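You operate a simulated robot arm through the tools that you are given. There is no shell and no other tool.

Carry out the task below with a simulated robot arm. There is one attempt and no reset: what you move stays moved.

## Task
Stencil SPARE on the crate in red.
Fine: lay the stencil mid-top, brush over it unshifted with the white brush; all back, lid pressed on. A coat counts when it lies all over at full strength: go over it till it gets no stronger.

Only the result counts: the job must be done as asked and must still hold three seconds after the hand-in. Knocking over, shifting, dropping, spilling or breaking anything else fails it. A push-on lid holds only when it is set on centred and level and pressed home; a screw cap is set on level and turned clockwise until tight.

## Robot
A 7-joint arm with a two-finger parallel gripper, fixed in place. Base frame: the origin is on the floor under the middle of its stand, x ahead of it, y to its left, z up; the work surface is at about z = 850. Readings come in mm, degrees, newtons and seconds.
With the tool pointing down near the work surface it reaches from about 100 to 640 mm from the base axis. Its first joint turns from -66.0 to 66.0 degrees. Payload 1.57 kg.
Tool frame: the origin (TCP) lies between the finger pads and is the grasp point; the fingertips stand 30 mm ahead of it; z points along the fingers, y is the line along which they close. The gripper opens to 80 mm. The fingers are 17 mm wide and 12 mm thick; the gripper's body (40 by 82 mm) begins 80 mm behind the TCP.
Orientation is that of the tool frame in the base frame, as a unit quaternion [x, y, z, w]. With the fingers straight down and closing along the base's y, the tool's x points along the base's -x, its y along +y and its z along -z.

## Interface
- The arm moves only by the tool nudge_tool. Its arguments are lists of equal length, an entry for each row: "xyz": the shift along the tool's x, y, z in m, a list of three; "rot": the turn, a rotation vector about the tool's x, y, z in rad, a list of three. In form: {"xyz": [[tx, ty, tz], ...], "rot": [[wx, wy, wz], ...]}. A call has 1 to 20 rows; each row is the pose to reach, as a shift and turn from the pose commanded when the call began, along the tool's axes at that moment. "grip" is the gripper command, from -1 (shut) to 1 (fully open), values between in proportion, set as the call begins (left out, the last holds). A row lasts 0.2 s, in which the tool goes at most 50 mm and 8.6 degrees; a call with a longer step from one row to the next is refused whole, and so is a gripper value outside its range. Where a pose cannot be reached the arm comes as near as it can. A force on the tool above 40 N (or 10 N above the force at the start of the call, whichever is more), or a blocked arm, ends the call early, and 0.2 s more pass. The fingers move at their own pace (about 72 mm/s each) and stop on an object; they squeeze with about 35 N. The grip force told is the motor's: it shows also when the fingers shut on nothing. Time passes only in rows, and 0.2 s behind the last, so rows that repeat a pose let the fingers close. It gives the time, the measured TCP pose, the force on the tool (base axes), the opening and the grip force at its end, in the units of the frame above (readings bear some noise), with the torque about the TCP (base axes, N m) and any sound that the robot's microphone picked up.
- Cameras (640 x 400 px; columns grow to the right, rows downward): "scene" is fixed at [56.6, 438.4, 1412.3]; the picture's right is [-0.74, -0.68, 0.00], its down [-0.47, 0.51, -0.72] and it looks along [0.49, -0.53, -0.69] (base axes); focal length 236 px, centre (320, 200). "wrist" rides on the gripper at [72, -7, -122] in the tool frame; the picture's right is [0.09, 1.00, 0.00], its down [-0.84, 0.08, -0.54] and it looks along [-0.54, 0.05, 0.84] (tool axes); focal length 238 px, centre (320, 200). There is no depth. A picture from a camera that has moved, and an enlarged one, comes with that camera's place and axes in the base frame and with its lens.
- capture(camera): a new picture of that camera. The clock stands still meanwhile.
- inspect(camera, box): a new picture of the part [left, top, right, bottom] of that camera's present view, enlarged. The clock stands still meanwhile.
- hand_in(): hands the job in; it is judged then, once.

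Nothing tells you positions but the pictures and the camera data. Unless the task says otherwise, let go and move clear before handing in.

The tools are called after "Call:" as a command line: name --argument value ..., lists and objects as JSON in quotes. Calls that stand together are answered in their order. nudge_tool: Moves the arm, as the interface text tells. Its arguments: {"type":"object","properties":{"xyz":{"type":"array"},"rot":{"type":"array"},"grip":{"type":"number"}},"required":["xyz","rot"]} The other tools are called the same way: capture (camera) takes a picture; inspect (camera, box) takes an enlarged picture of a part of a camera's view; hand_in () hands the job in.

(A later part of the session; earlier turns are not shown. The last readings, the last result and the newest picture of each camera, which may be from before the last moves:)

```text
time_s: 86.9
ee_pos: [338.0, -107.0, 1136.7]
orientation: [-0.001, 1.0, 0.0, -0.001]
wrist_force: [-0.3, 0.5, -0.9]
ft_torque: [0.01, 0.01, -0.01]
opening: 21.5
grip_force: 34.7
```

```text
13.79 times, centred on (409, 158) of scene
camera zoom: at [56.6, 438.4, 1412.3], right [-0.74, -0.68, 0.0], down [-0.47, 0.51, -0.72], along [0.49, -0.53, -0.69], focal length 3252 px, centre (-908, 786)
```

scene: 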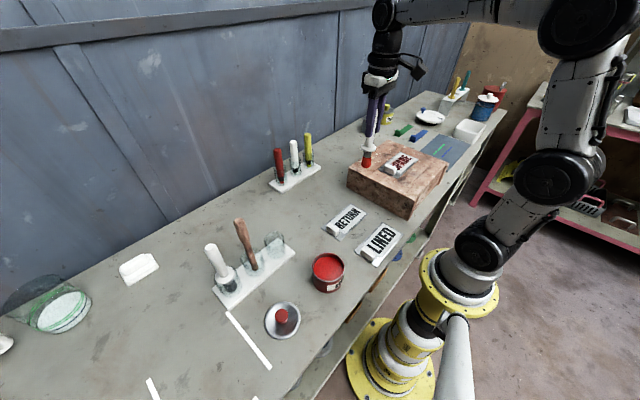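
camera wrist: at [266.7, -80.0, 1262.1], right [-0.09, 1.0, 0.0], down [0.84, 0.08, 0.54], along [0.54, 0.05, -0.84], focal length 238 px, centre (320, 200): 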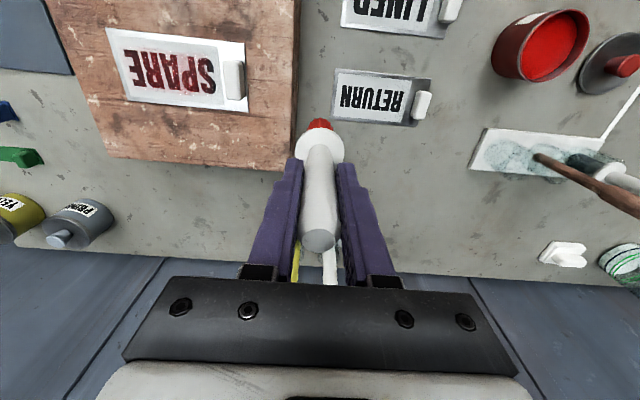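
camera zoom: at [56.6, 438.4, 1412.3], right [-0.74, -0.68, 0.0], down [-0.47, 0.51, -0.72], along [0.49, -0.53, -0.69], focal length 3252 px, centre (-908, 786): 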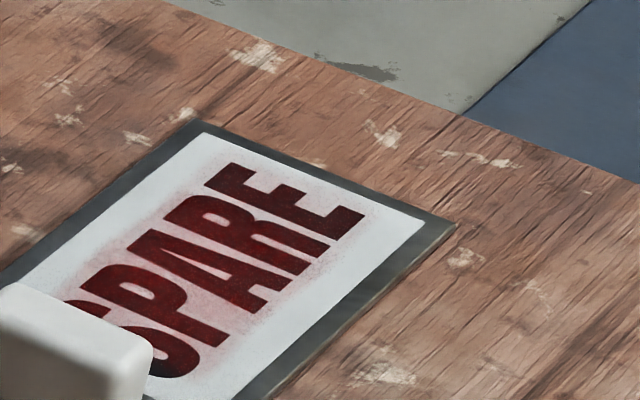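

The S's outer edge is still darker and the overspray stops there, so the bristles seem to touch mostly on their −y side. I'll tilt the brush 4° so its +y side presses and redo the S.

Call:
nudge_tool --xyz '[[0.01, -0.03, 0], [0.02, -0.06, 0], [0.0305, -0.0896, 0], [0.0305, -0.0896, 0.02], [0.0305, -0.0896, 0.04], [0.0305, -0.0896, 0.053], [0.0305, -0.0896, 0.0565], [0.0305, -0.0896, 0.0565]]' --rot '[[0.02, 0, 0], [0.045, 0, 0], [0.07, 0, 0], [0.07, 0, 0], [0.07, 0, 0], [0.07, 0, 0], [0.07, 0, 0], [0.07, 0, 0]]'

Call:
inspect --camera "wrist" --box '[200, 60, 400, 200]'

Call:
inspect --camera "scene" --box '[375, 120, 435, 190]'

```text
time_s: 88.7
ee_pos: [308.1, -195.1, 1080.0]
orientation: [0.001, 0.999, -0.036, -0.001]
wrist_force: [0.0, -0.2, -0.6]
ft_torque: [-0.01, -0.02, 0.02]
opening: 21.9
grip_force: 34.6
```

```text
2.86 times, centred on (300, 130) of wrist
camera zoom: at [235.1, -193.5, 1202.0], right [-0.09, 0.99, -0.07], down [0.84, 0.12, 0.53], along [0.54, -0.01, -0.84], focal length 681 px, centre (377, 400)
```

zoom: 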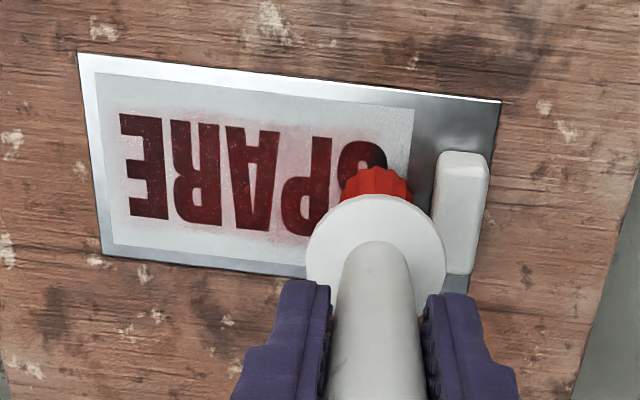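

```text
5.71 times, centred on (405, 155) of scene
camera zoom: at [56.6, 438.4, 1412.3], right [-0.74, -0.68, 0.0], down [-0.47, 0.51, -0.72], along [0.49, -0.53, -0.69], focal length 1347 px, centre (-166, 457)
```

zoom: 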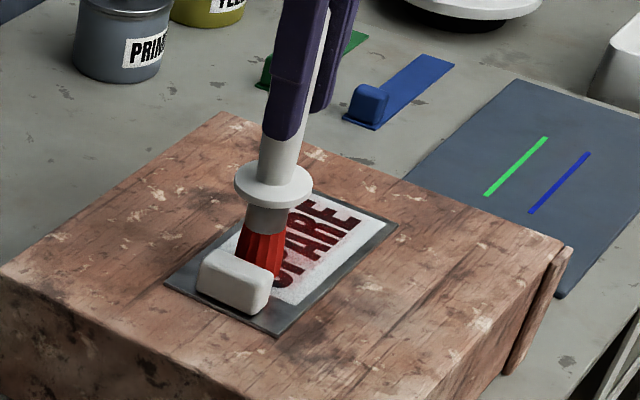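

Call:
nudge_tool --xyz '[[0, 0, 0.0015], [0, 0, 0.003], [0, 0, 0.003]]' --rot '[[0, 0, 0], [0, 0, 0], [0, 0, 0]]'

Call:
nudge_tool --xyz '[[0, 0, 0.001], [0, 0, 0.0015], [0, 0, 0.0015]]' --rot '[[0, 0, 0], [0, 0, 0], [0, 0, 0]]'

```text
time_s: 89.5
ee_pos: [307.8, -195.6, 1076.5]
orientation: [0.0, 0.999, -0.036, 0.001]
wrist_force: [0.2, 2.9, 9.7]
ft_torque: [0.36, -0.03, 0.02]
opening: 21.4
grip_force: 34.4
```

```text
time_s: 90.3
ee_pos: [306.5, -195.7, 1077.2]
orientation: [-0.001, 0.999, -0.038, 0.003]
wrist_force: [-3.9, 2.7, 29.8]
ft_torque: [0.56, 0.33, 0.02]
opening: 21.7
grip_force: 34.7
```

That's about 30 N, more than needed. I'll ease off, lift, and check the S.

Call:
nudge_tool --xyz '[[0, 0, -0.002], [0, 0, -0.002], [0, 0, -0.012], [0, 0, -0.03], [0, 0, -0.06], [-0.01, 0.04, -0.06], [-0.03, 0.08, -0.06], [-0.0305, 0.0896, -0.06], [-0.0305, 0.0896, -0.06]]' --rot '[[0, 0, 0], [0, 0, 0], [0, 0, 0], [0, 0, 0], [0, 0, 0], [-0.02, 0, 0], [-0.05, 0, 0], [-0.07, 0, 0], [-0.072, 0, 0]]'

Call:
inspect --camera "wrist" --box '[120, 20, 290, 130]'

Call:
inspect --camera "scene" --box '[380, 135, 430, 180]'

Call:
inspect --camera "wrist" --box '[205, 50, 275, 115]'

```text
time_s: 92.3
ee_pos: [337.9, -100.7, 1127.9]
orientation: [-0.001, 1.0, 0.0, -0.001]
wrist_force: [-0.9, -0.8, -0.7]
ft_torque: [0.03, 0.03, 0.05]
opening: 21.4
grip_force: 34.8
```

```text
3.64 times, centred on (205, 75) of wrist
camera zoom: at [265.3, -108.6, 1251.1], right [-0.09, 1.0, 0.0], down [0.84, 0.08, 0.54], along [0.54, 0.05, -0.84], focal length 867 px, centre (738, 654)
```

zoom: 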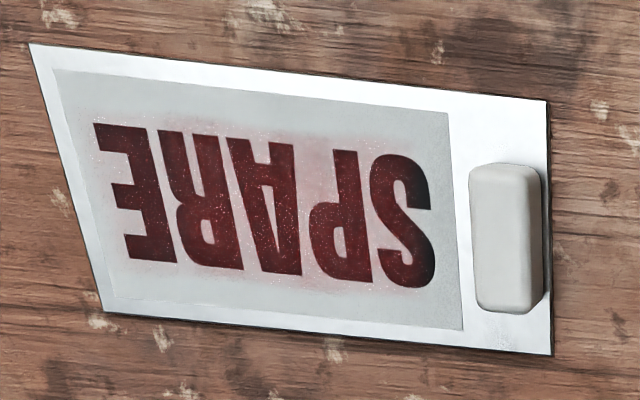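

```text
8.89 times, centred on (405, 158) of scene
camera zoom: at [56.6, 438.4, 1412.3], right [-0.74, -0.68, 0.0], down [-0.47, 0.51, -0.72], along [0.49, -0.53, -0.69], focal length 2096 px, centre (-436, 578)
```

zoom: 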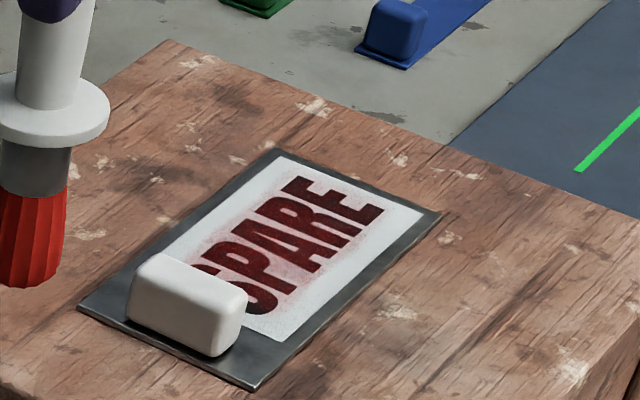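

```text
6.15 times, centred on (240, 82) of wrist
camera zoom: at [265.3, -108.6, 1251.1], right [-0.09, 1.0, 0.0], down [0.84, 0.08, 0.54], along [0.54, 0.05, -0.84], focal length 1467 px, centre (812, 923)
```

zoom: 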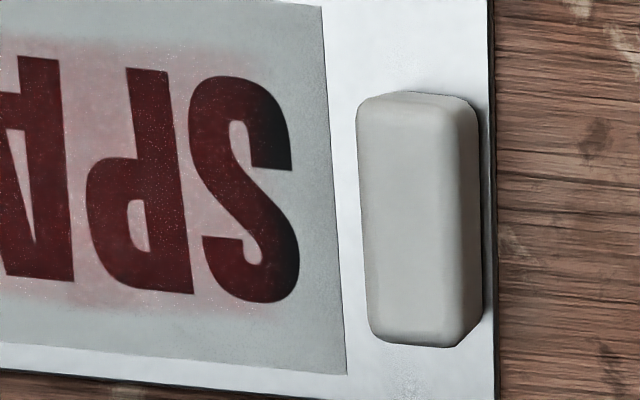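

The S's outer edge still hasn't taken. The brush may be running dry, so I'll re-dip and repeat there with a fresh load to learn where the paint lands.

Call:
nudge_tool --xyz '[[0.012, 0.038, -0.006], [0.024, 0.077, -0.012], [0.036, 0.115, -0.012], [0.048, 0.154, -0.012], [0.06, 0.192, -0.012], [0.072, 0.231, -0.012], [0.084, 0.269, -0.012], [0.0965, 0.3075, -0.012], [0.0965, 0.3075, -0.012]]' --rot '[[0, 0, 0], [0, 0, 0], [0, 0, 0], [0, 0, 0], [0, 0, 0], [0, 0, 0], [0, 0, 0], [0, 0, 0], [0, 0, 0]]'

Call:
inspect --camera "scene" --box '[280, 180, 380, 300]'

Call:
inspect --camera "wrist" --box '[250, 60, 390, 170]'

```text
time_s: 94.3
ee_pos: [238.9, 207.2, 1141.8]
orientation: [-0.001, 1.0, 0.0, -0.001]
wrist_force: [-0.6, -1.4, -1.0]
ft_torque: [0.02, 0.01, 0.03]
opening: 21.5
grip_force: 34.7
```

```text
3.33 times, centred on (330, 240) of scene
camera zoom: at [56.6, 438.4, 1412.3], right [-0.74, -0.68, 0.0], down [-0.47, 0.51, -0.72], along [0.49, -0.53, -0.69], focal length 786 px, centre (287, 67)
```

zoom: 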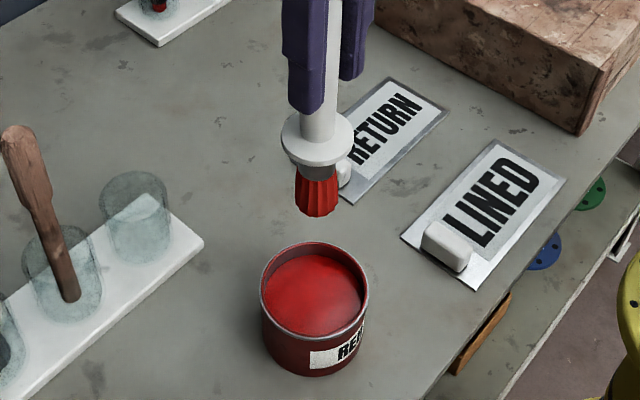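

```text
3.64 times, centred on (320, 115) of wrist
camera zoom: at [167.5, 199.5, 1265.8], right [-0.09, 1.0, 0.0], down [0.84, 0.08, 0.54], along [0.54, 0.05, -0.84], focal length 867 px, centre (320, 509)
```

zoom: 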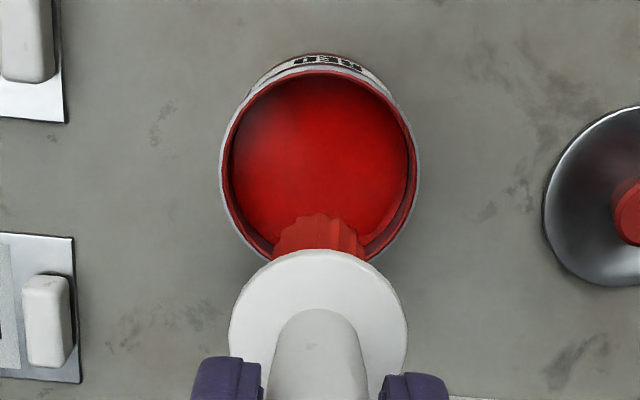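

Re-dipping deeper (TCP ≈1010) since the brush has moved back up in the grip.

Call:
nudge_tool --xyz '[[-0.002, -0.0005, 0.03], [-0.002, -0.0005, 0.065], [-0.002, -0.0005, 0.1], [-0.002, -0.0005, 0.12], [-0.002, -0.0005, 0.131], [-0.002, -0.0005, 0.131], [-0.002, -0.0005, 0.131], [-0.002, -0.0005, 0.131], [-0.002, -0.0005, 0.12], [-0.002, -0.0005, 0.112], [-0.002, -0.0005, 0.107], [-0.002, -0.0005, 0.107], [-0.002, -0.0005, 0.107], [-0.002, -0.0005, 0.107], [-0.002, -0.0005, 0.107], [-0.002, -0.0005, 0.09], [-0.002, -0.0005, 0.06], [-0.002, -0.0005, 0.02], [-0.002, -0.0005, 0.0], [-0.002, -0.0005, 0.0]]' --rot '[[0, 0, 0], [0, 0, 0], [0, 0, 0], [0, 0, 0], [0, 0, 0], [0, 0, 0], [0, 0, 0], [0, 0, 0], [0, 0, 0], [0, 0, 0], [0, 0, 0], [0, 0, 0], [0, 0, 0], [0, 0, 0], [0, 0, 0], [0, 0, 0], [0, 0, 0], [0, 0, 0], [0, 0, 0], [0, 0, 0]]'

Call:
inspect --camera "scene" --box '[280, 180, 380, 300]'

```text
time_s: 98.5
ee_pos: [244.2, 205.2, 1139.6]
orientation: [-0.001, 1.0, 0.0, 0.0]
wrist_force: [-0.7, 0.5, -1.3]
ft_torque: [-0.01, 0.03, -0.01]
opening: 21.4
grip_force: 34.7
```

```text
3.33 times, centred on (330, 240) of scene
camera zoom: at [56.6, 438.4, 1412.3], right [-0.74, -0.68, 0.0], down [-0.47, 0.51, -0.72], along [0.49, -0.53, -0.69], focal length 786 px, centre (287, 67)
```

zoom: 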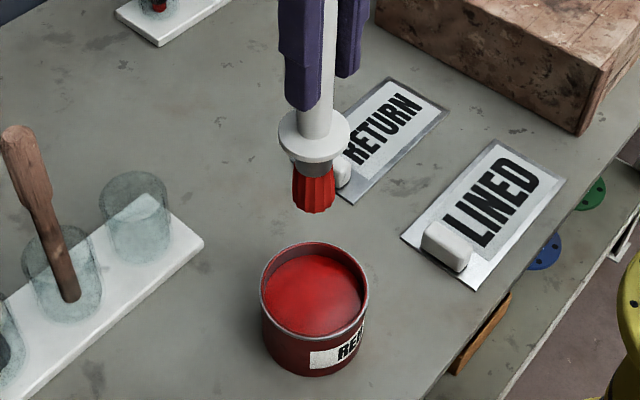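

Loaded again. I'll go high over to the S and hover just above the plate at about y≈−202.

Call:
nudge_tool --xyz '[[-0.006, -0.04, 0], [-0.012, -0.08, 0], [-0.018, -0.12, 0], [-0.024, -0.16, 0], [-0.03, -0.2, 0], [-0.036, -0.24, 0], [-0.042, -0.28, 0], [-0.048, -0.32, 0], [-0.054, -0.36, 0], [-0.06, -0.39, 0], [-0.062, -0.407, 0], [-0.062, -0.407, 0.03], [-0.062, -0.407, 0.05], [-0.062, -0.407, 0.057], [-0.062, -0.407, 0.057]]' --rot '[[0, 0, 0], [0, 0, 0], [0, 0, 0], [0, 0, 0], [0, 0, 0], [0, 0, 0], [0, 0, 0], [0, 0, 0], [0, 0, 0], [0, 0, 0], [0, 0, 0], [0, 0, 0], [0, 0, 0], [0, 0, 0], [0, 0, 0]]'

Call:
inspect --camera "wrist" --box '[200, 60, 400, 200]'

Call:
inspect --camera "scene" --box '[380, 125, 430, 180]'

```text
time_s: 101.7
ee_pos: [306.9, -200.1, 1081.6]
orientation: [-0.001, 1.0, 0.001, -0.001]
wrist_force: [0.5, 0.7, -0.7]
ft_torque: [-0.02, -0.02, -0.02]
opening: 21.5
grip_force: 34.9
```

```text
2.86 times, centred on (300, 130) of wrist
camera zoom: at [233.4, -208.1, 1205.5], right [-0.09, 1.0, 0.0], down [0.84, 0.08, 0.54], along [0.54, 0.05, -0.84], focal length 681 px, centre (377, 400)
```

zoom: 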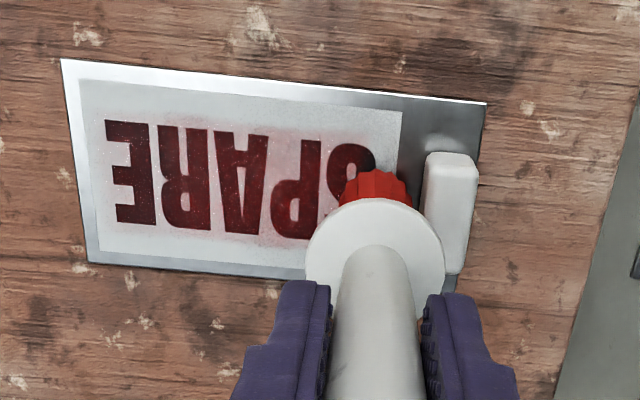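

```text
7.27 times, centred on (405, 152) of scene
camera zoom: at [56.6, 438.4, 1412.3], right [-0.74, -0.68, 0.0], down [-0.47, 0.51, -0.72], along [0.49, -0.53, -0.69], focal length 1715 px, centre (-298, 546)
```

zoom: 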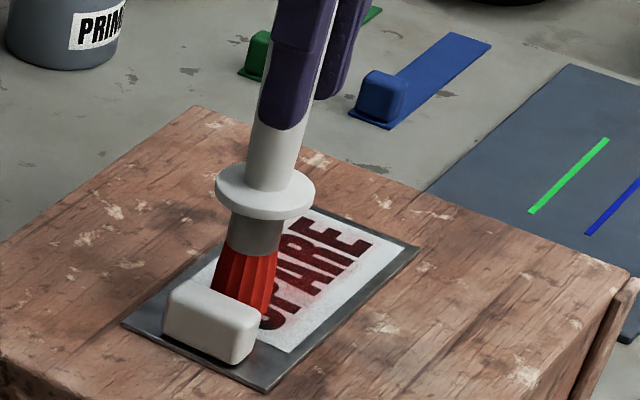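

Call:
nudge_tool --xyz '[[0, 0, 0.002], [0, 0, 0.004], [0, 0, 0.005], [0, 0, 0.005]]' --rot '[[0, 0, 0], [0, 0, 0], [0, 0, 0], [0, 0, 0]]'

Call:
inspect --camera "wrist" --box '[260, 90, 360, 150]'

```text
time_s: 102.7
ee_pos: [305.2, -199.7, 1077.4]
orientation: [-0.001, 1.0, 0.001, -0.001]
wrist_force: [0.9, 0.2, -0.8]
ft_torque: [-0.01, 0.02, -0.03]
opening: 21.5
grip_force: 35.0
```

```text
6.40 times, centred on (310, 120) of wrist
camera zoom: at [233.1, -208.2, 1201.6], right [-0.09, 1.0, 0.0], down [0.84, 0.08, 0.54], along [0.54, 0.05, -0.84], focal length 1525 px, centre (384, 712)
```

zoom: 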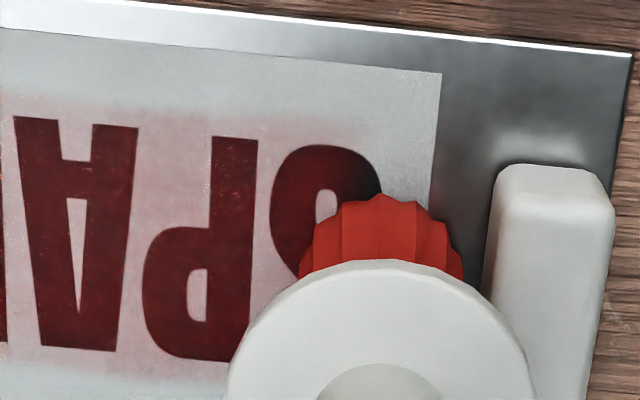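

Call:
nudge_tool --xyz '[[0, 0, 0.002], [0, 0, 0.003], [0, 0, 0.003]]' --rot '[[0, 0, 0], [0, 0, 0], [0, 0, 0]]'

Call:
nudge_tool --xyz '[[0, 0, 0.001], [0, 0, 0.002], [0, 0, 0.002]]' --rot '[[0, 0, 0], [0, 0, 0], [0, 0, 0]]'

```text
time_s: 103.5
ee_pos: [306.5, -201.5, 1076.9]
orientation: [-0.001, 1.0, -0.001, 0.0]
wrist_force: [-2.6, 1.2, 11.9]
ft_torque: [0.31, 0.17, 0.02]
opening: 21.4
grip_force: 34.5
```

```text
time_s: 104.3
ee_pos: [306.2, -201.2, 1076.5]
orientation: [-0.001, 1.0, -0.001, 0.003]
wrist_force: [-4.6, 2.9, 34.0]
ft_torque: [0.35, 0.23, 0.07]
opening: 21.5
grip_force: 34.3
```

Call:
nudge_tool --xyz '[[0, 0, -0.003], [0, 0, -0.012], [0, 0, -0.03], [0, 0, -0.06], [-0.01, 0.04, -0.06], [-0.03, 0.08, -0.06], [-0.032, 0.1, -0.06], [-0.032, 0.1, -0.06]]' --rot '[[0, 0, 0], [0, 0, 0], [0, 0, 0], [0, 0, 0], [0, 0, 0], [0, 0, 0], [0, 0, 0], [0, 0, 0]]'

Call:
inspect --camera "wrist" --box '[120, 20, 290, 130]'

Call:
inspect --camera "wrist" --box '[205, 50, 275, 115]'

Call:
inspect --camera "scene" --box '[380, 135, 430, 180]'

```text
time_s: 106.1
ee_pos: [336.8, -102.5, 1134.2]
orientation: [-0.001, 1.0, 0.001, 0.0]
wrist_force: [0.3, -0.6, 0.0]
ft_torque: [-0.01, 0.0, -0.02]
opening: 21.5
grip_force: 34.4
```

```text
3.64 times, centred on (205, 75) of wrist
camera zoom: at [264.3, -108.5, 1257.4], right [-0.09, 1.0, 0.0], down [0.84, 0.08, 0.54], along [0.54, 0.05, -0.84], focal length 867 px, centre (738, 654)
```

zoom: 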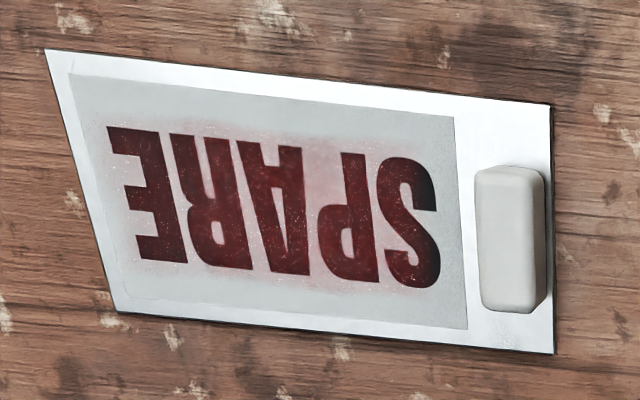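

```text
6.15 times, centred on (240, 82) of wrist
camera zoom: at [264.3, -108.5, 1257.4], right [-0.09, 1.0, 0.0], down [0.84, 0.08, 0.54], along [0.54, 0.05, -0.84], focal length 1467 px, centre (812, 923)
```

zoom: 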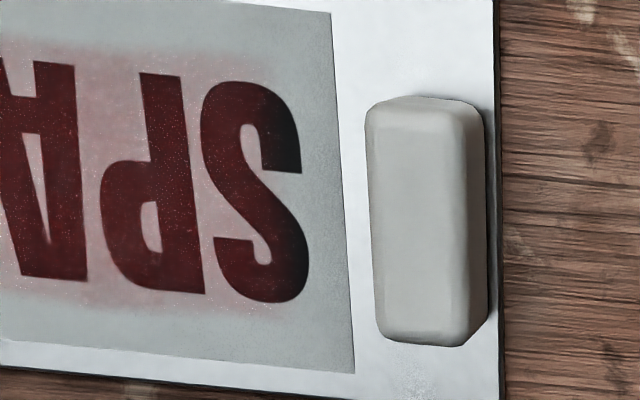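

```text
8.89 times, centred on (405, 158) of scene
camera zoom: at [56.6, 438.4, 1412.3], right [-0.74, -0.68, 0.0], down [-0.47, 0.51, -0.72], along [0.49, -0.53, -0.69], focal length 2096 px, centre (-436, 578)
```

zoom: 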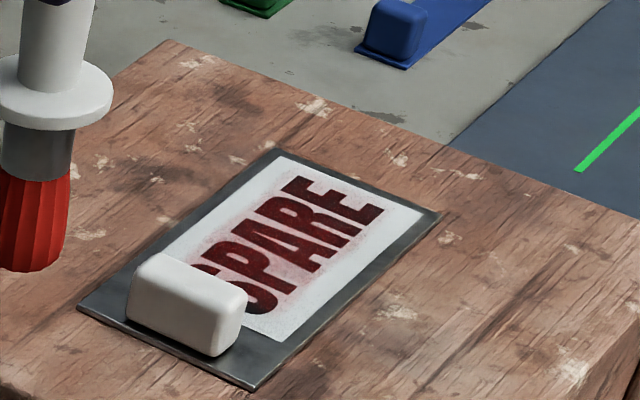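

The S's right edge shows no change even with a fresh load. I'll look at the finest detail to understand how the paint lies there.

Call:
inspect --camera "wrist" --box '[225, 55, 260, 80]'

Call:
inspect --camera "wrist" --box '[235, 75, 265, 105]'

Call:
inspect --camera "wrist" --box '[135, 45, 175, 75]'

Call:
inspect --camera "wrist" --box '[180, 55, 215, 85]'

```text
16.00 times, centred on (242, 68) of wrist
camera zoom: at [264.3, -108.5, 1257.4], right [-0.09, 1.0, 0.0], down [0.84, 0.08, 0.54], along [0.54, 0.05, -0.84], focal length 3814 px, centre (1560, 2320)
```

zoom: 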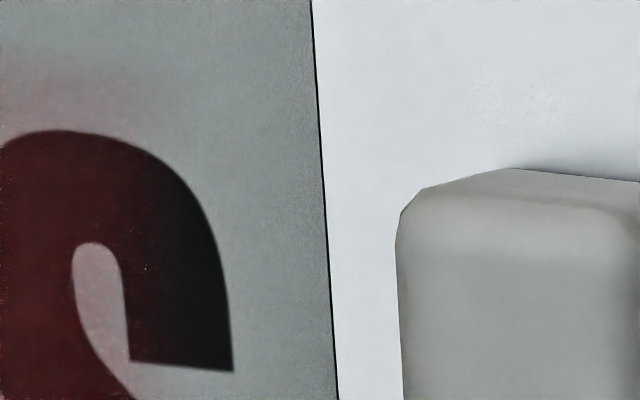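

```text
13.33 times, centred on (250, 90) of wrist
camera zoom: at [264.3, -108.5, 1257.4], right [-0.09, 1.0, 0.0], down [0.84, 0.08, 0.54], along [0.54, 0.05, -0.84], focal length 3178 px, centre (1253, 1667)
```

zoom: 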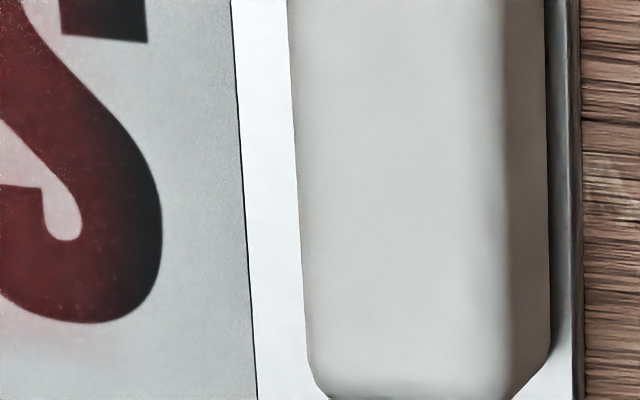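

```text
13.33 times, centred on (155, 60) of wrist
camera zoom: at [264.3, -108.5, 1257.4], right [-0.09, 1.0, 0.0], down [0.84, 0.08, 0.54], along [0.54, 0.05, -0.84], focal length 3178 px, centre (2520, 2067)
```

zoom: 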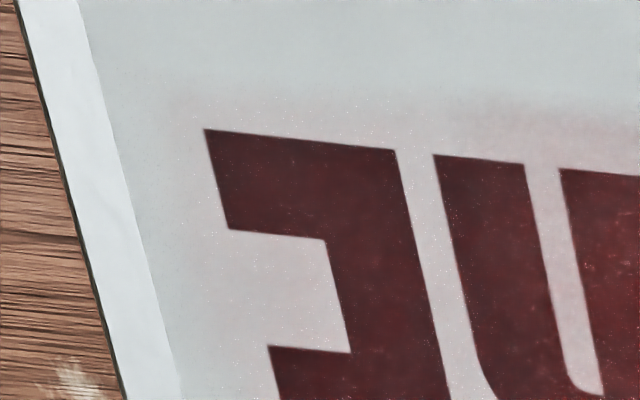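

```text
13.33 times, centred on (198, 70) of wrist
camera zoom: at [264.3, -108.5, 1257.4], right [-0.09, 1.0, 0.0], down [0.84, 0.08, 0.54], along [0.54, 0.05, -0.84], focal length 3178 px, centre (1953, 1933)
```

zoom: 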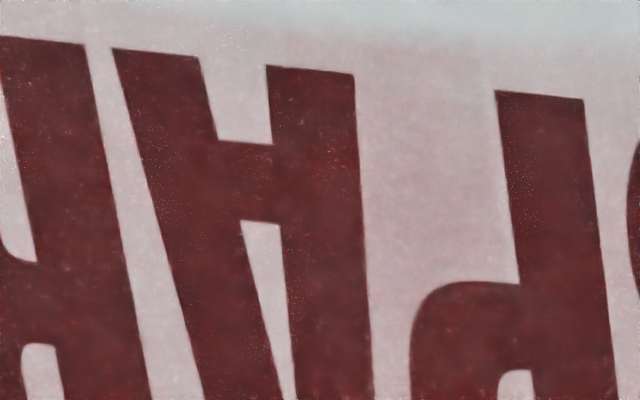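

Coverage clearly fades across the S's outer edge. Dabbing there doesn't help, so I'll try a light sliding stroke toward the tab, first finding gentle contact near the P.

Call:
nudge_tool --xyz '[[0.01, -0.04, 0], [0.02, -0.08, 0], [0.034, -0.12, 0], [0.034, -0.12, 0.03], [0.034, -0.12, 0.05], [0.034, -0.12, 0.054], [0.034, -0.12, 0.054]]' --rot '[[0, 0, 0], [0, 0, 0], [0, 0, 0], [0, 0, 0], [0, 0, 0], [0, 0, 0], [0, 0, 0]]'

Call:
nudge_tool --xyz '[[0, 0, 0.001], [0, 0, 0.0015], [0, 0, 0.0015]]' --rot '[[0, 0, 0], [0, 0, 0], [0, 0, 0]]'

Call:
nudge_tool --xyz '[[0, 0, 0.001], [0, 0, 0.001]]' --rot '[[0, 0, 0], [0, 0, 0]]'

```text
time_s: 107.7
ee_pos: [303.1, -221.3, 1079.5]
orientation: [-0.001, 1.0, 0.001, -0.001]
wrist_force: [0.3, -0.1, -0.7]
ft_torque: [0.0, 0.01, -0.02]
opening: 21.7
grip_force: 34.8
```

```text
time_s: 108.5
ee_pos: [302.6, -222.2, 1077.7]
orientation: [-0.001, 1.0, 0.0, -0.001]
wrist_force: [0.5, -0.4, 0.6]
ft_torque: [0.0, -0.01, 0.0]
opening: 21.8
grip_force: 35.0
```

```text
time_s: 109.1
ee_pos: [303.6, -222.8, 1076.7]
orientation: [0.0, 1.0, 0.001, 0.001]
wrist_force: [0.3, 0.7, 1.2]
ft_torque: [0.09, -0.01, 0.01]
opening: 21.5
grip_force: 35.1
```

Light contact (~2 N). Now a gentle short stroke toward +y, stopping before the tab.

Call:
nudge_tool --xyz '[[0, 0.004, 0.0003], [0, 0.008, 0.0003], [0, 0.012, 0.0003], [0, 0.016, 0.0003], [0, 0.02, 0.0003], [0, 0.02, 0.0003]]' --rot '[[0, 0, 0], [0, 0, 0], [0, 0, 0], [0, 0, 0], [0, 0, 0], [0, 0, 0]]'

Call:
inspect --camera "scene" --box '[380, 135, 430, 180]'

Call:
nudge_tool --xyz '[[0, 0, -0.005], [0, 0, -0.03], [0, 0, -0.058], [-0.01, 0.04, -0.058], [-0.034, 0.08, -0.058], [-0.034, 0.1, -0.058], [-0.034, 0.1, -0.058]]' --rot '[[0, 0, 0], [0, 0, 0], [0, 0, 0], [0, 0, 0], [0, 0, 0], [0, 0, 0], [0, 0, 0]]'

Call:
inspect --camera "wrist" --box '[120, 20, 290, 130]'

Call:
inspect --camera "wrist" --box '[205, 50, 275, 115]'

Call:
inspect --camera "scene" --box '[380, 135, 430, 180]'

```text
time_s: 110.5
ee_pos: [304.0, -202.6, 1076.0]
orientation: [-0.002, 1.0, -0.001, 0.001]
wrist_force: [-0.7, -3.4, 10.9]
ft_torque: [-0.4, -0.26, -0.04]
opening: 21.5
grip_force: 34.9
```

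```text
8.89 times, centred on (405, 158) of scene
camera zoom: at [56.5, 438.4, 1412.3], right [-0.74, -0.68, 0.0], down [-0.47, 0.51, -0.72], along [0.49, -0.53, -0.69], focal length 2096 px, centre (-436, 578)
```

zoom: 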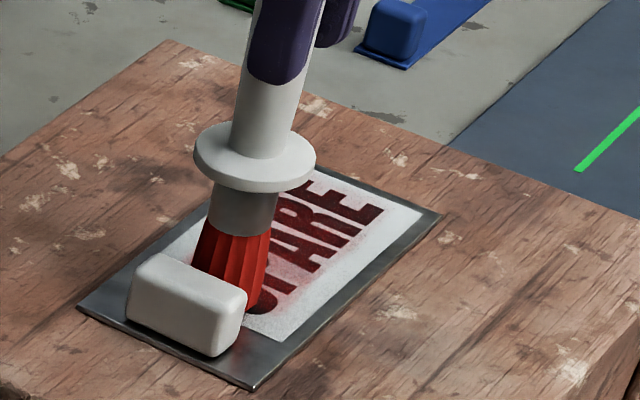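

```text
time_s: 112.1
ee_pos: [337.5, -103.7, 1134.2]
orientation: [-0.001, 1.0, 0.001, -0.001]
wrist_force: [-0.3, 0.1, -0.3]
ft_torque: [-0.01, 0.01, 0.01]
opening: 21.6
grip_force: 34.6
```

```text
3.64 times, centred on (205, 75) of wrist
camera zoom: at [264.1, -109.1, 1258.5], right [-0.09, 1.0, 0.0], down [0.84, 0.08, 0.54], along [0.54, 0.05, -0.84], focal length 867 px, centre (738, 654)
```

zoom: 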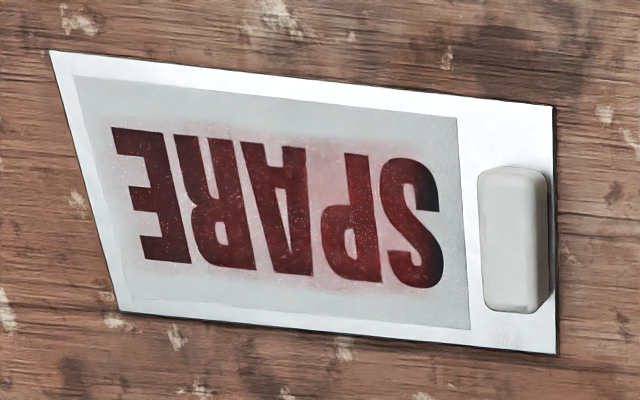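

```text
6.15 times, centred on (240, 82) of wrist
camera zoom: at [264.1, -109.1, 1258.5], right [-0.09, 1.0, 0.0], down [0.84, 0.08, 0.54], along [0.54, 0.05, -0.84], focal length 1467 px, centre (812, 923)
```

zoom: 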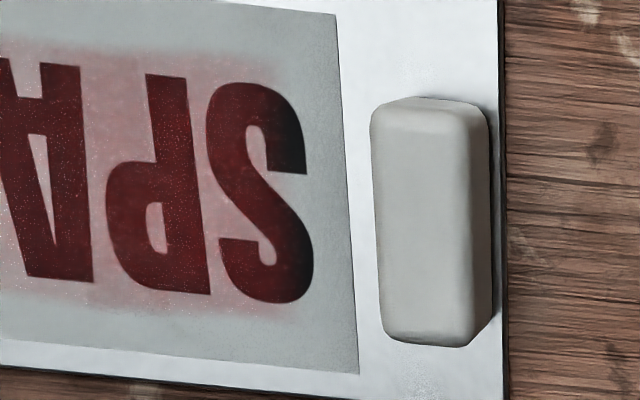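

```text
8.89 times, centred on (405, 158) of scene
camera zoom: at [56.6, 438.4, 1412.3], right [-0.74, -0.68, 0.0], down [-0.47, 0.51, -0.72], along [0.49, -0.53, -0.69], focal length 2096 px, centre (-436, 578)
```

zoom: 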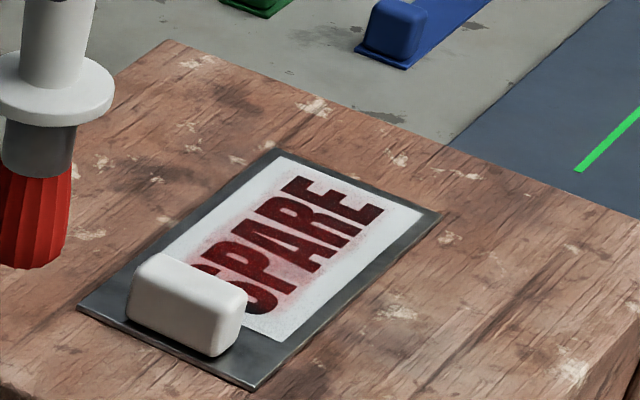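

The stroke laid noticeably more paint than dabbing, and the stencil did not shift. I'll stroke the whole word lightly, starting at the E end and first finding gentle contact.

Call:
nudge_tool --xyz '[[0.008, -0.045, 0], [0.016, -0.09, 0], [0.024, -0.135, 0], [0.03, -0.175, 0], [0.03, -0.192, 0.02], [0.03, -0.192, 0.045], [0.03, -0.192, 0.055], [0.03, -0.192, 0.056], [0.03, -0.192, 0.056]]' --rot '[[0, 0, 0], [0, 0, 0], [0, 0, 0], [0, 0, 0], [0, 0, 0], [0, 0, 0], [0, 0, 0], [0, 0, 0], [0, 0, 0]]'

Call:
inspect --camera "wrist" --box '[250, 60, 450, 200]'

Call:
nudge_tool --xyz '[[0, 0, 0.001], [0, 0, 0.001]]' --rot '[[0, 0, 0], [0, 0, 0]]'

```text
time_s: 114.1
ee_pos: [308.5, -293.6, 1079.8]
orientation: [-0.001, 1.0, 0.001, -0.001]
wrist_force: [0.1, -0.8, -0.5]
ft_torque: [-0.01, -0.03, -0.01]
opening: 21.5
grip_force: 34.8
```

```text
2.86 times, centred on (350, 130) of wrist
camera zoom: at [235.2, -300.6, 1202.6], right [-0.09, 1.0, 0.0], down [0.84, 0.08, 0.54], along [0.54, 0.05, -0.84], focal length 681 px, centre (234, 400)
```

zoom: 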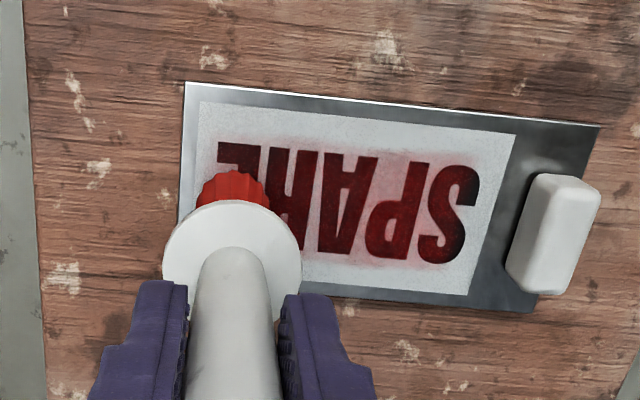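

```text
time_s: 114.7
ee_pos: [307.3, -293.8, 1077.1]
orientation: [-0.001, 1.0, 0.0, -0.001]
wrist_force: [-0.6, -0.1, -0.5]
ft_torque: [-0.01, 0.0, 0.0]
opening: 21.4
grip_force: 34.7
```

Call:
nudge_tool --xyz '[[0, 0, 0.0007], [0, 0, 0.0007]]' --rot '[[0, 0, 0], [0, 0, 0]]'

Call:
nudge_tool --xyz '[[0, 0, 0.0006], [0, 0, 0.0006]]' --rot '[[0, 0, 0], [0, 0, 0]]'

```text
time_s: 115.3
ee_pos: [308.0, -293.7, 1075.3]
orientation: [0.0, 1.0, 0.0, 0.0]
wrist_force: [-0.6, -0.2, 3.6]
ft_torque: [0.01, 0.08, 0.01]
opening: 21.6
grip_force: 34.4
```

```text
time_s: 115.9
ee_pos: [307.9, -293.9, 1076.9]
orientation: [-0.001, 1.0, 0.001, 0.0]
wrist_force: [-0.1, 2.1, 9.3]
ft_torque: [0.28, -0.12, 0.03]
opening: 21.6
grip_force: 35.5
```

Contact at ~9 N; easing slightly and stroking along the centre line from E to S.

Call:
nudge_tool --xyz '[[0, 0.004, -0.0003], [0, 0.012, -0.0003], [0, 0.02, -0.0003], [0, 0.028, -0.0003], [0, 0.036, -0.0003], [0, 0.044, -0.0003], [0, 0.052, -0.0003], [0, 0.06, -0.0003], [0, 0.068, -0.0003], [0, 0.076, -0.0003], [0, 0.084, -0.0003], [0, 0.09, -0.0003], [0, 0.094, -0.0003], [0, 0.094, -0.0003]]' --rot '[[0, 0, 0], [0, 0, 0], [0, 0, 0], [0, 0, 0], [0, 0, 0], [0, 0, 0], [0, 0, 0], [0, 0, 0], [0, 0, 0], [0, 0, 0], [0, 0, 0], [0, 0, 0], [0, 0, 0], [0, 0, 0]]'

Call:
inspect --camera "scene" --box '[380, 135, 430, 180]'

Call:
inspect --camera "wrist" --box '[170, 60, 370, 200]'

```text
time_s: 118.9
ee_pos: [308.0, -200.9, 1077.0]
orientation: [-0.002, 1.0, -0.002, 0.002]
wrist_force: [1.2, -5.3, 17.2]
ft_torque: [-0.74, -0.39, -0.05]
opening: 21.5
grip_force: 34.7
```

```text
8.89 times, centred on (405, 158) of scene
camera zoom: at [56.4, 438.3, 1412.4], right [-0.74, -0.68, 0.0], down [-0.47, 0.51, -0.72], along [0.49, -0.53, -0.69], focal length 2096 px, centre (-436, 578)
```

zoom: 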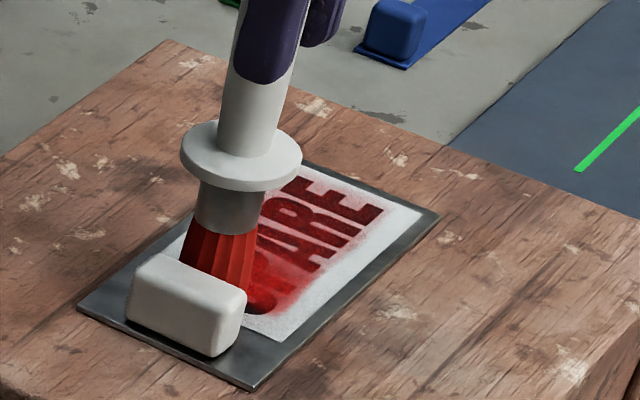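

```text
2.86 times, centred on (270, 130) of wrist
camera zoom: at [234.7, -206.6, 1199.7], right [-0.09, 1.0, 0.0], down [0.84, 0.08, 0.54], along [0.54, 0.05, -0.84], focal length 681 px, centre (463, 400)
```

zoom: 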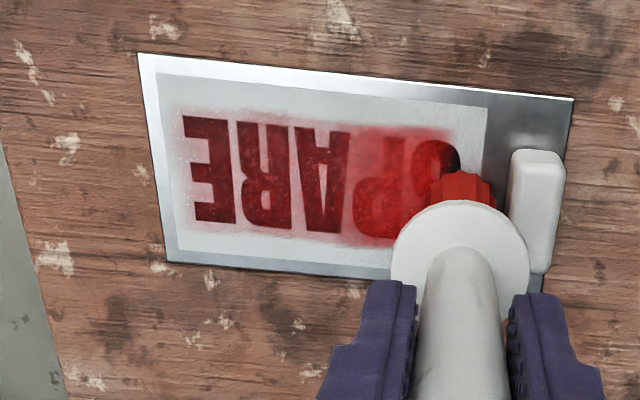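

Strokes are much more effective, especially with more pressure. I'll lift and look at the full word.

Call:
nudge_tool --xyz '[[0, 0, -0.005], [0, 0, -0.03], [0, 0, -0.058], [-0.01, 0.04, -0.058], [-0.03, 0.08, -0.058], [-0.03, 0.098, -0.058], [-0.03, 0.098, -0.058]]' --rot '[[0, 0, 0], [0, 0, 0], [0, 0, 0], [0, 0, 0], [0, 0, 0], [0, 0, 0], [0, 0, 0]]'

Call:
inspect --camera "wrist" --box '[120, 20, 290, 130]'

Call:
inspect --camera "wrist" --box '[205, 50, 275, 115]'

Call:
inspect --camera "scene" --box '[380, 135, 430, 180]'

```text
time_s: 120.5
ee_pos: [338.4, -101.9, 1135.9]
orientation: [0.0, 1.0, 0.001, -0.002]
wrist_force: [-0.5, -0.4, 0.0]
ft_torque: [-0.01, 0.01, 0.01]
opening: 21.4
grip_force: 34.3
```

```text
3.64 times, centred on (205, 75) of wrist
camera zoom: at [265.7, -108.6, 1259.6], right [-0.09, 1.0, 0.0], down [0.84, 0.08, 0.54], along [0.54, 0.05, -0.84], focal length 867 px, centre (738, 654)
```

zoom: 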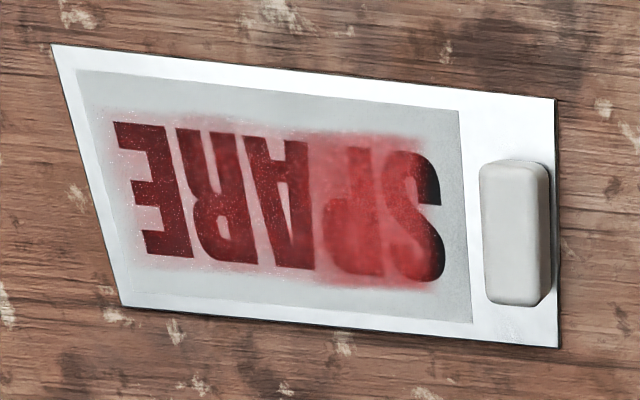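

```text
6.15 times, centred on (240, 82) of wrist
camera zoom: at [265.7, -108.6, 1259.6], right [-0.09, 1.0, 0.0], down [0.84, 0.08, 0.54], along [0.54, 0.05, -0.84], focal length 1467 px, centre (812, 923)
```

zoom: 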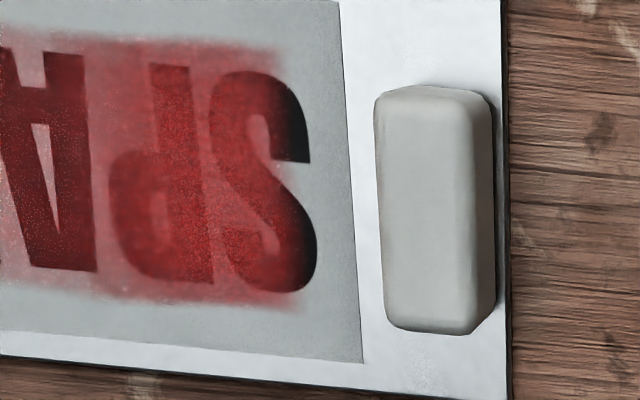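

```text
8.89 times, centred on (405, 158) of scene
camera zoom: at [56.6, 438.4, 1412.3], right [-0.74, -0.68, 0.0], down [-0.47, 0.51, -0.72], along [0.49, -0.53, -0.69], focal length 2096 px, centre (-436, 578)
```

zoom: 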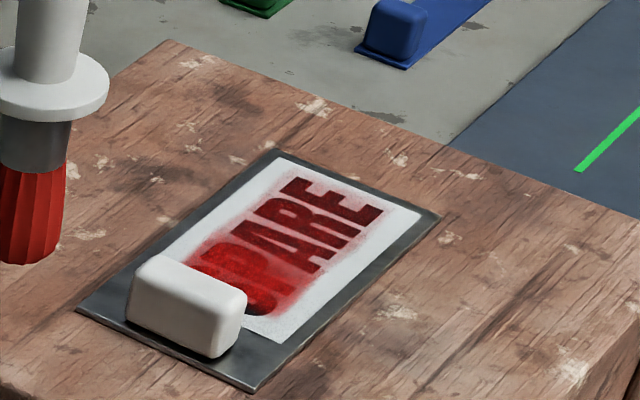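

The paint area is now clearly visible, and where I pressed harder (P/S) it's nearly opaque red with the stencil unshifted. I'll stroke back along x≈300 from S to E with steady pressure of about 12 N.

Call:
nudge_tool --xyz '[[0.01, -0.04, 0], [0.025, -0.08, 0], [0.038, -0.1, 0], [0.038, -0.1, 0.03], [0.038, -0.1, 0.05], [0.038, -0.1, 0.0565], [0.038, -0.1, 0.0573], [0.038, -0.108, 0.0574], [0.038, -0.116, 0.0575], [0.038, -0.124, 0.0576], [0.038, -0.132, 0.0577], [0.038, -0.14, 0.0578], [0.038, -0.148, 0.0579], [0.038, -0.156, 0.058], [0.038, -0.164, 0.0581], [0.038, -0.172, 0.0582], [0.038, -0.18, 0.0583], [0.038, -0.188, 0.0584], [0.038, -0.191, 0.0584], [0.038, -0.191, 0.05]]' --rot '[[0, 0, 0], [0, 0, 0], [0, 0, 0], [0, 0, 0], [0, 0, 0], [0, 0, 0], [0, 0, 0], [0, 0, 0], [0, 0, 0], [0, 0, 0], [0, 0, 0], [0, 0, 0], [0, 0, 0], [0, 0, 0], [0, 0, 0], [0, 0, 0], [0, 0, 0], [0, 0, 0], [0, 0, 0], [0, 0, 0]]'

Call:
inspect --camera "wrist" --box '[250, 60, 450, 200]'

Call:
inspect --camera "scene" --box '[380, 135, 430, 180]'

```text
time_s: 124.7
ee_pos: [300.3, -292.6, 1082.6]
orientation: [0.0, 1.0, 0.001, -0.001]
wrist_force: [0.3, -0.3, -1.0]
ft_torque: [0.0, 0.0, 0.02]
opening: 21.4
grip_force: 34.9
```

```text
2.86 times, centred on (350, 130) of wrist
camera zoom: at [227.0, -298.9, 1206.5], right [-0.09, 1.0, 0.0], down [0.84, 0.08, 0.54], along [0.54, 0.05, -0.84], focal length 681 px, centre (234, 400)
```

zoom: 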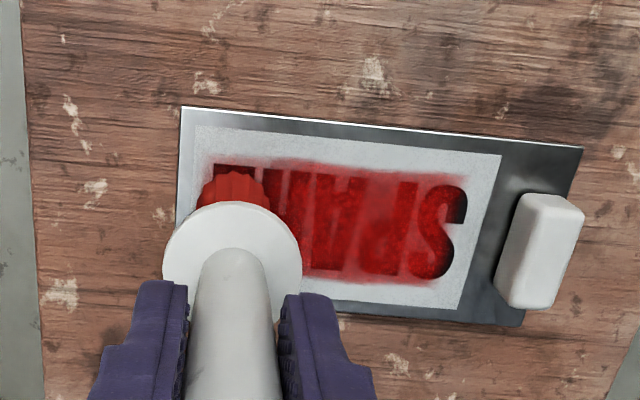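

```text
8.89 times, centred on (405, 158) of scene
camera zoom: at [56.6, 438.4, 1412.3], right [-0.74, -0.68, 0.0], down [-0.47, 0.51, -0.72], along [0.49, -0.53, -0.69], focal length 2096 px, centre (-436, 578)
```

zoom: 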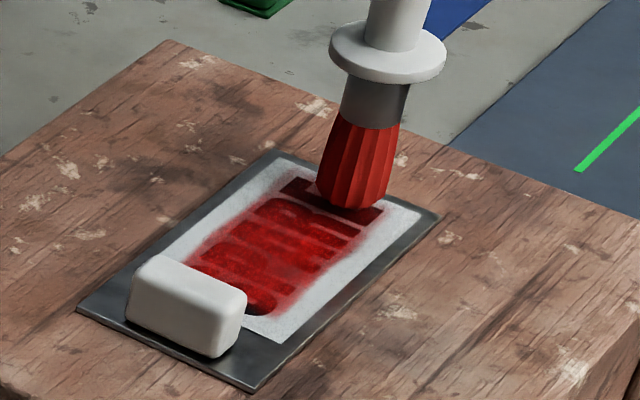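

Strong red now covers most of the word, and the stencil is still in place. I'll check the whole word from the side position.

Call:
nudge_tool --xyz '[[0, 0, -0.02], [0, 0, -0.055], [-0.01, 0.045, -0.055], [-0.02, 0.09, -0.055], [-0.03, 0.135, -0.055], [-0.038, 0.175, -0.055], [-0.038, 0.191, -0.055], [-0.038, 0.191, -0.055]]' --rot '[[0, 0, 0], [0, 0, 0], [0, 0, 0], [0, 0, 0], [0, 0, 0], [0, 0, 0], [0, 0, 0], [0, 0, 0]]'

Call:
inspect --camera "wrist" --box '[120, 20, 290, 130]'

Call:
inspect --camera "wrist" --box '[205, 50, 275, 115]'

Call:
inspect --camera "wrist" --box '[130, 40, 200, 105]'

Call:
inspect --camera "scene" --box '[380, 135, 430, 180]'

```text
time_s: 126.5
ee_pos: [337.9, -103.3, 1139.1]
orientation: [-0.001, 1.0, 0.0, -0.001]
wrist_force: [0.3, 0.3, -0.1]
ft_torque: [0.04, -0.01, 0.0]
opening: 21.4
grip_force: 34.2
```

```text
3.64 times, centred on (205, 75) of wrist
camera zoom: at [265.4, -109.9, 1263.0], right [-0.09, 1.0, 0.0], down [0.84, 0.08, 0.54], along [0.54, 0.05, -0.84], focal length 867 px, centre (738, 654)
```

zoom: 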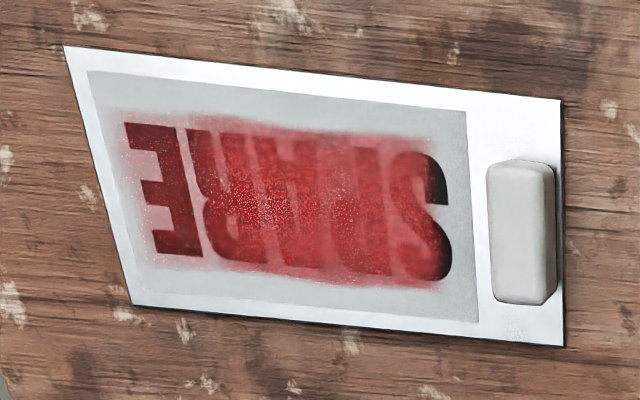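

```text
6.15 times, centred on (240, 82) of wrist
camera zoom: at [265.4, -109.9, 1263.0], right [-0.09, 1.0, 0.0], down [0.84, 0.08, 0.54], along [0.54, 0.05, -0.84], focal length 1467 px, centre (812, 923)
```

zoom: 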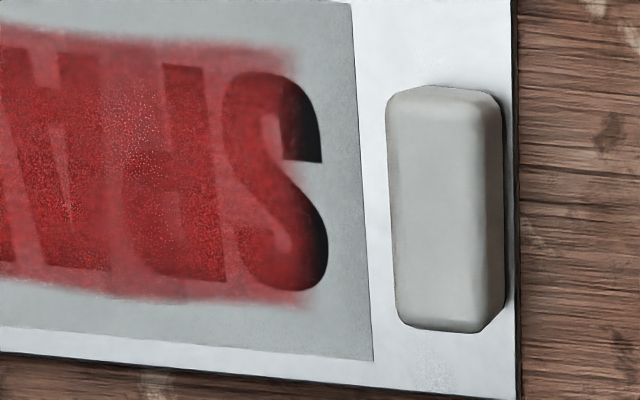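

```text
6.15 times, centred on (165, 72) of wrist
camera zoom: at [265.4, -109.9, 1263.0], right [-0.09, 1.0, 0.0], down [0.84, 0.08, 0.54], along [0.54, 0.05, -0.84], focal length 1467 px, centre (1274, 985)
```

zoom: 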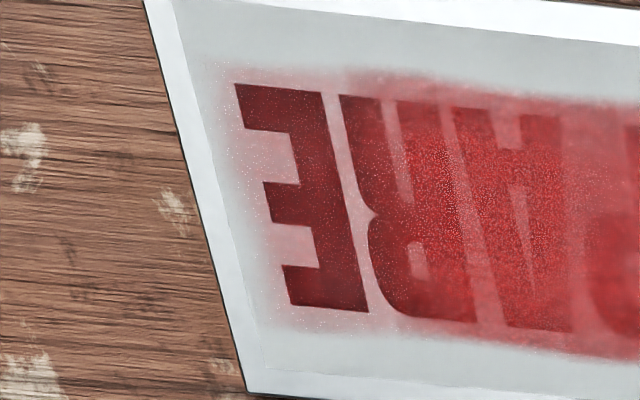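

```text
8.89 times, centred on (405, 158) of scene
camera zoom: at [56.6, 438.4, 1412.3], right [-0.74, -0.68, 0.0], down [-0.47, 0.51, -0.72], along [0.49, -0.53, -0.69], focal length 2096 px, centre (-436, 578)
```

zoom: 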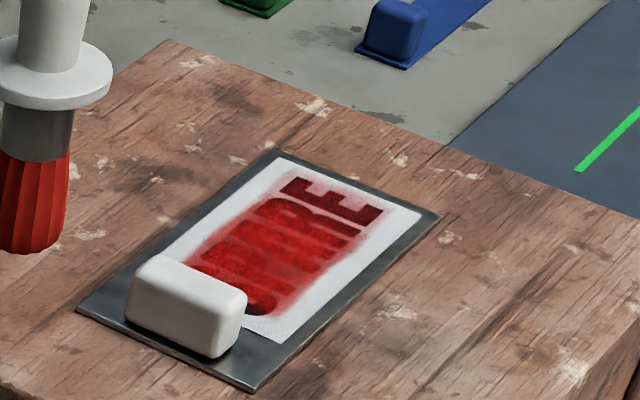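

Coverage is strong everywhere except the S's outer edge and the E's left. I'll do short strokes along x right beside the tab (y≈−200) with light pressure.

Call:
nudge_tool --xyz '[[0.015, -0.04, 0], [0.03, -0.08, 0], [0.046, -0.0985, 0], [0.046, -0.0985, 0.03], [0.046, -0.0985, 0.055], [0.046, -0.0985, 0.061], [0.046, -0.0985, 0.0619], [0.04, -0.0985, 0.0619], [0.034, -0.0985, 0.0619], [0.028, -0.0985, 0.0619], [0.022, -0.0985, 0.0619], [0.016, -0.0985, 0.0619], [0.022, -0.0985, 0.0619], [0.028, -0.0985, 0.0619], [0.034, -0.0985, 0.0619], [0.04, -0.0985, 0.0619], [0.046, -0.0985, 0.0619], [0.046, -0.0985, 0.055], [0.046, -0.0985, 0.03], [0.046, -0.0985, 0.0]]' --rot '[[0, 0, 0], [0, 0, 0], [0, 0, 0], [0, 0, 0], [0, 0, 0], [0, 0, 0], [0, 0, 0], [0, 0, 0], [0, 0, 0], [0, 0, 0], [0, 0, 0], [0, 0, 0], [0, 0, 0], [0, 0, 0], [0, 0, 0], [0, 0, 0], [0, 0, 0], [0, 0, 0], [0, 0, 0], [0, 0, 0]]'

Call:
inspect --camera "wrist" --box '[190, 60, 390, 200]'

Call:
inspect --camera "scene" --box '[380, 135, 430, 180]'

```text
time_s: 130.7
ee_pos: [290.8, -199.9, 1139.5]
orientation: [-0.001, 1.0, 0.001, -0.002]
wrist_force: [0.3, 0.4, -0.3]
ft_torque: [-0.03, 0.03, -0.02]
opening: 21.6
grip_force: 34.2
```

```text
2.86 times, centred on (290, 130) of wrist
camera zoom: at [217.7, -206.5, 1262.9], right [-0.09, 1.0, 0.0], down [0.84, 0.08, 0.54], along [0.54, 0.05, -0.84], focal length 681 px, centre (406, 400)
```

zoom: 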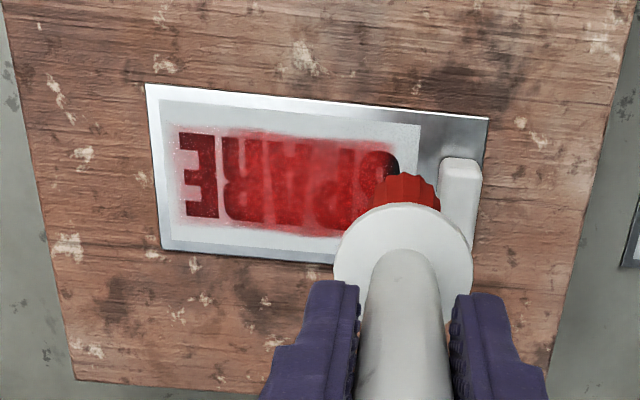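

```text
8.89 times, centred on (405, 158) of scene
camera zoom: at [56.6, 438.4, 1412.3], right [-0.74, -0.68, 0.0], down [-0.47, 0.51, -0.72], along [0.49, -0.53, -0.69], focal length 2096 px, centre (-436, 578)
```

zoom: 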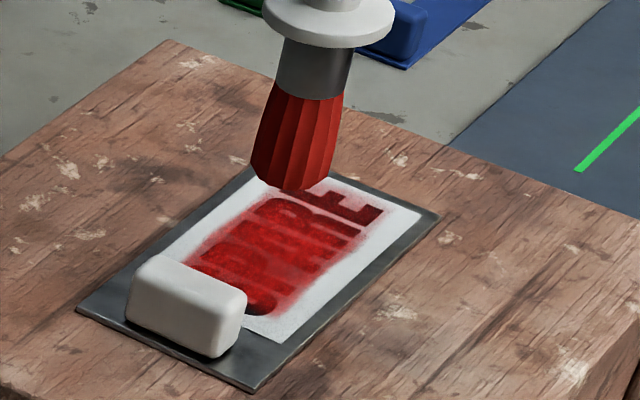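

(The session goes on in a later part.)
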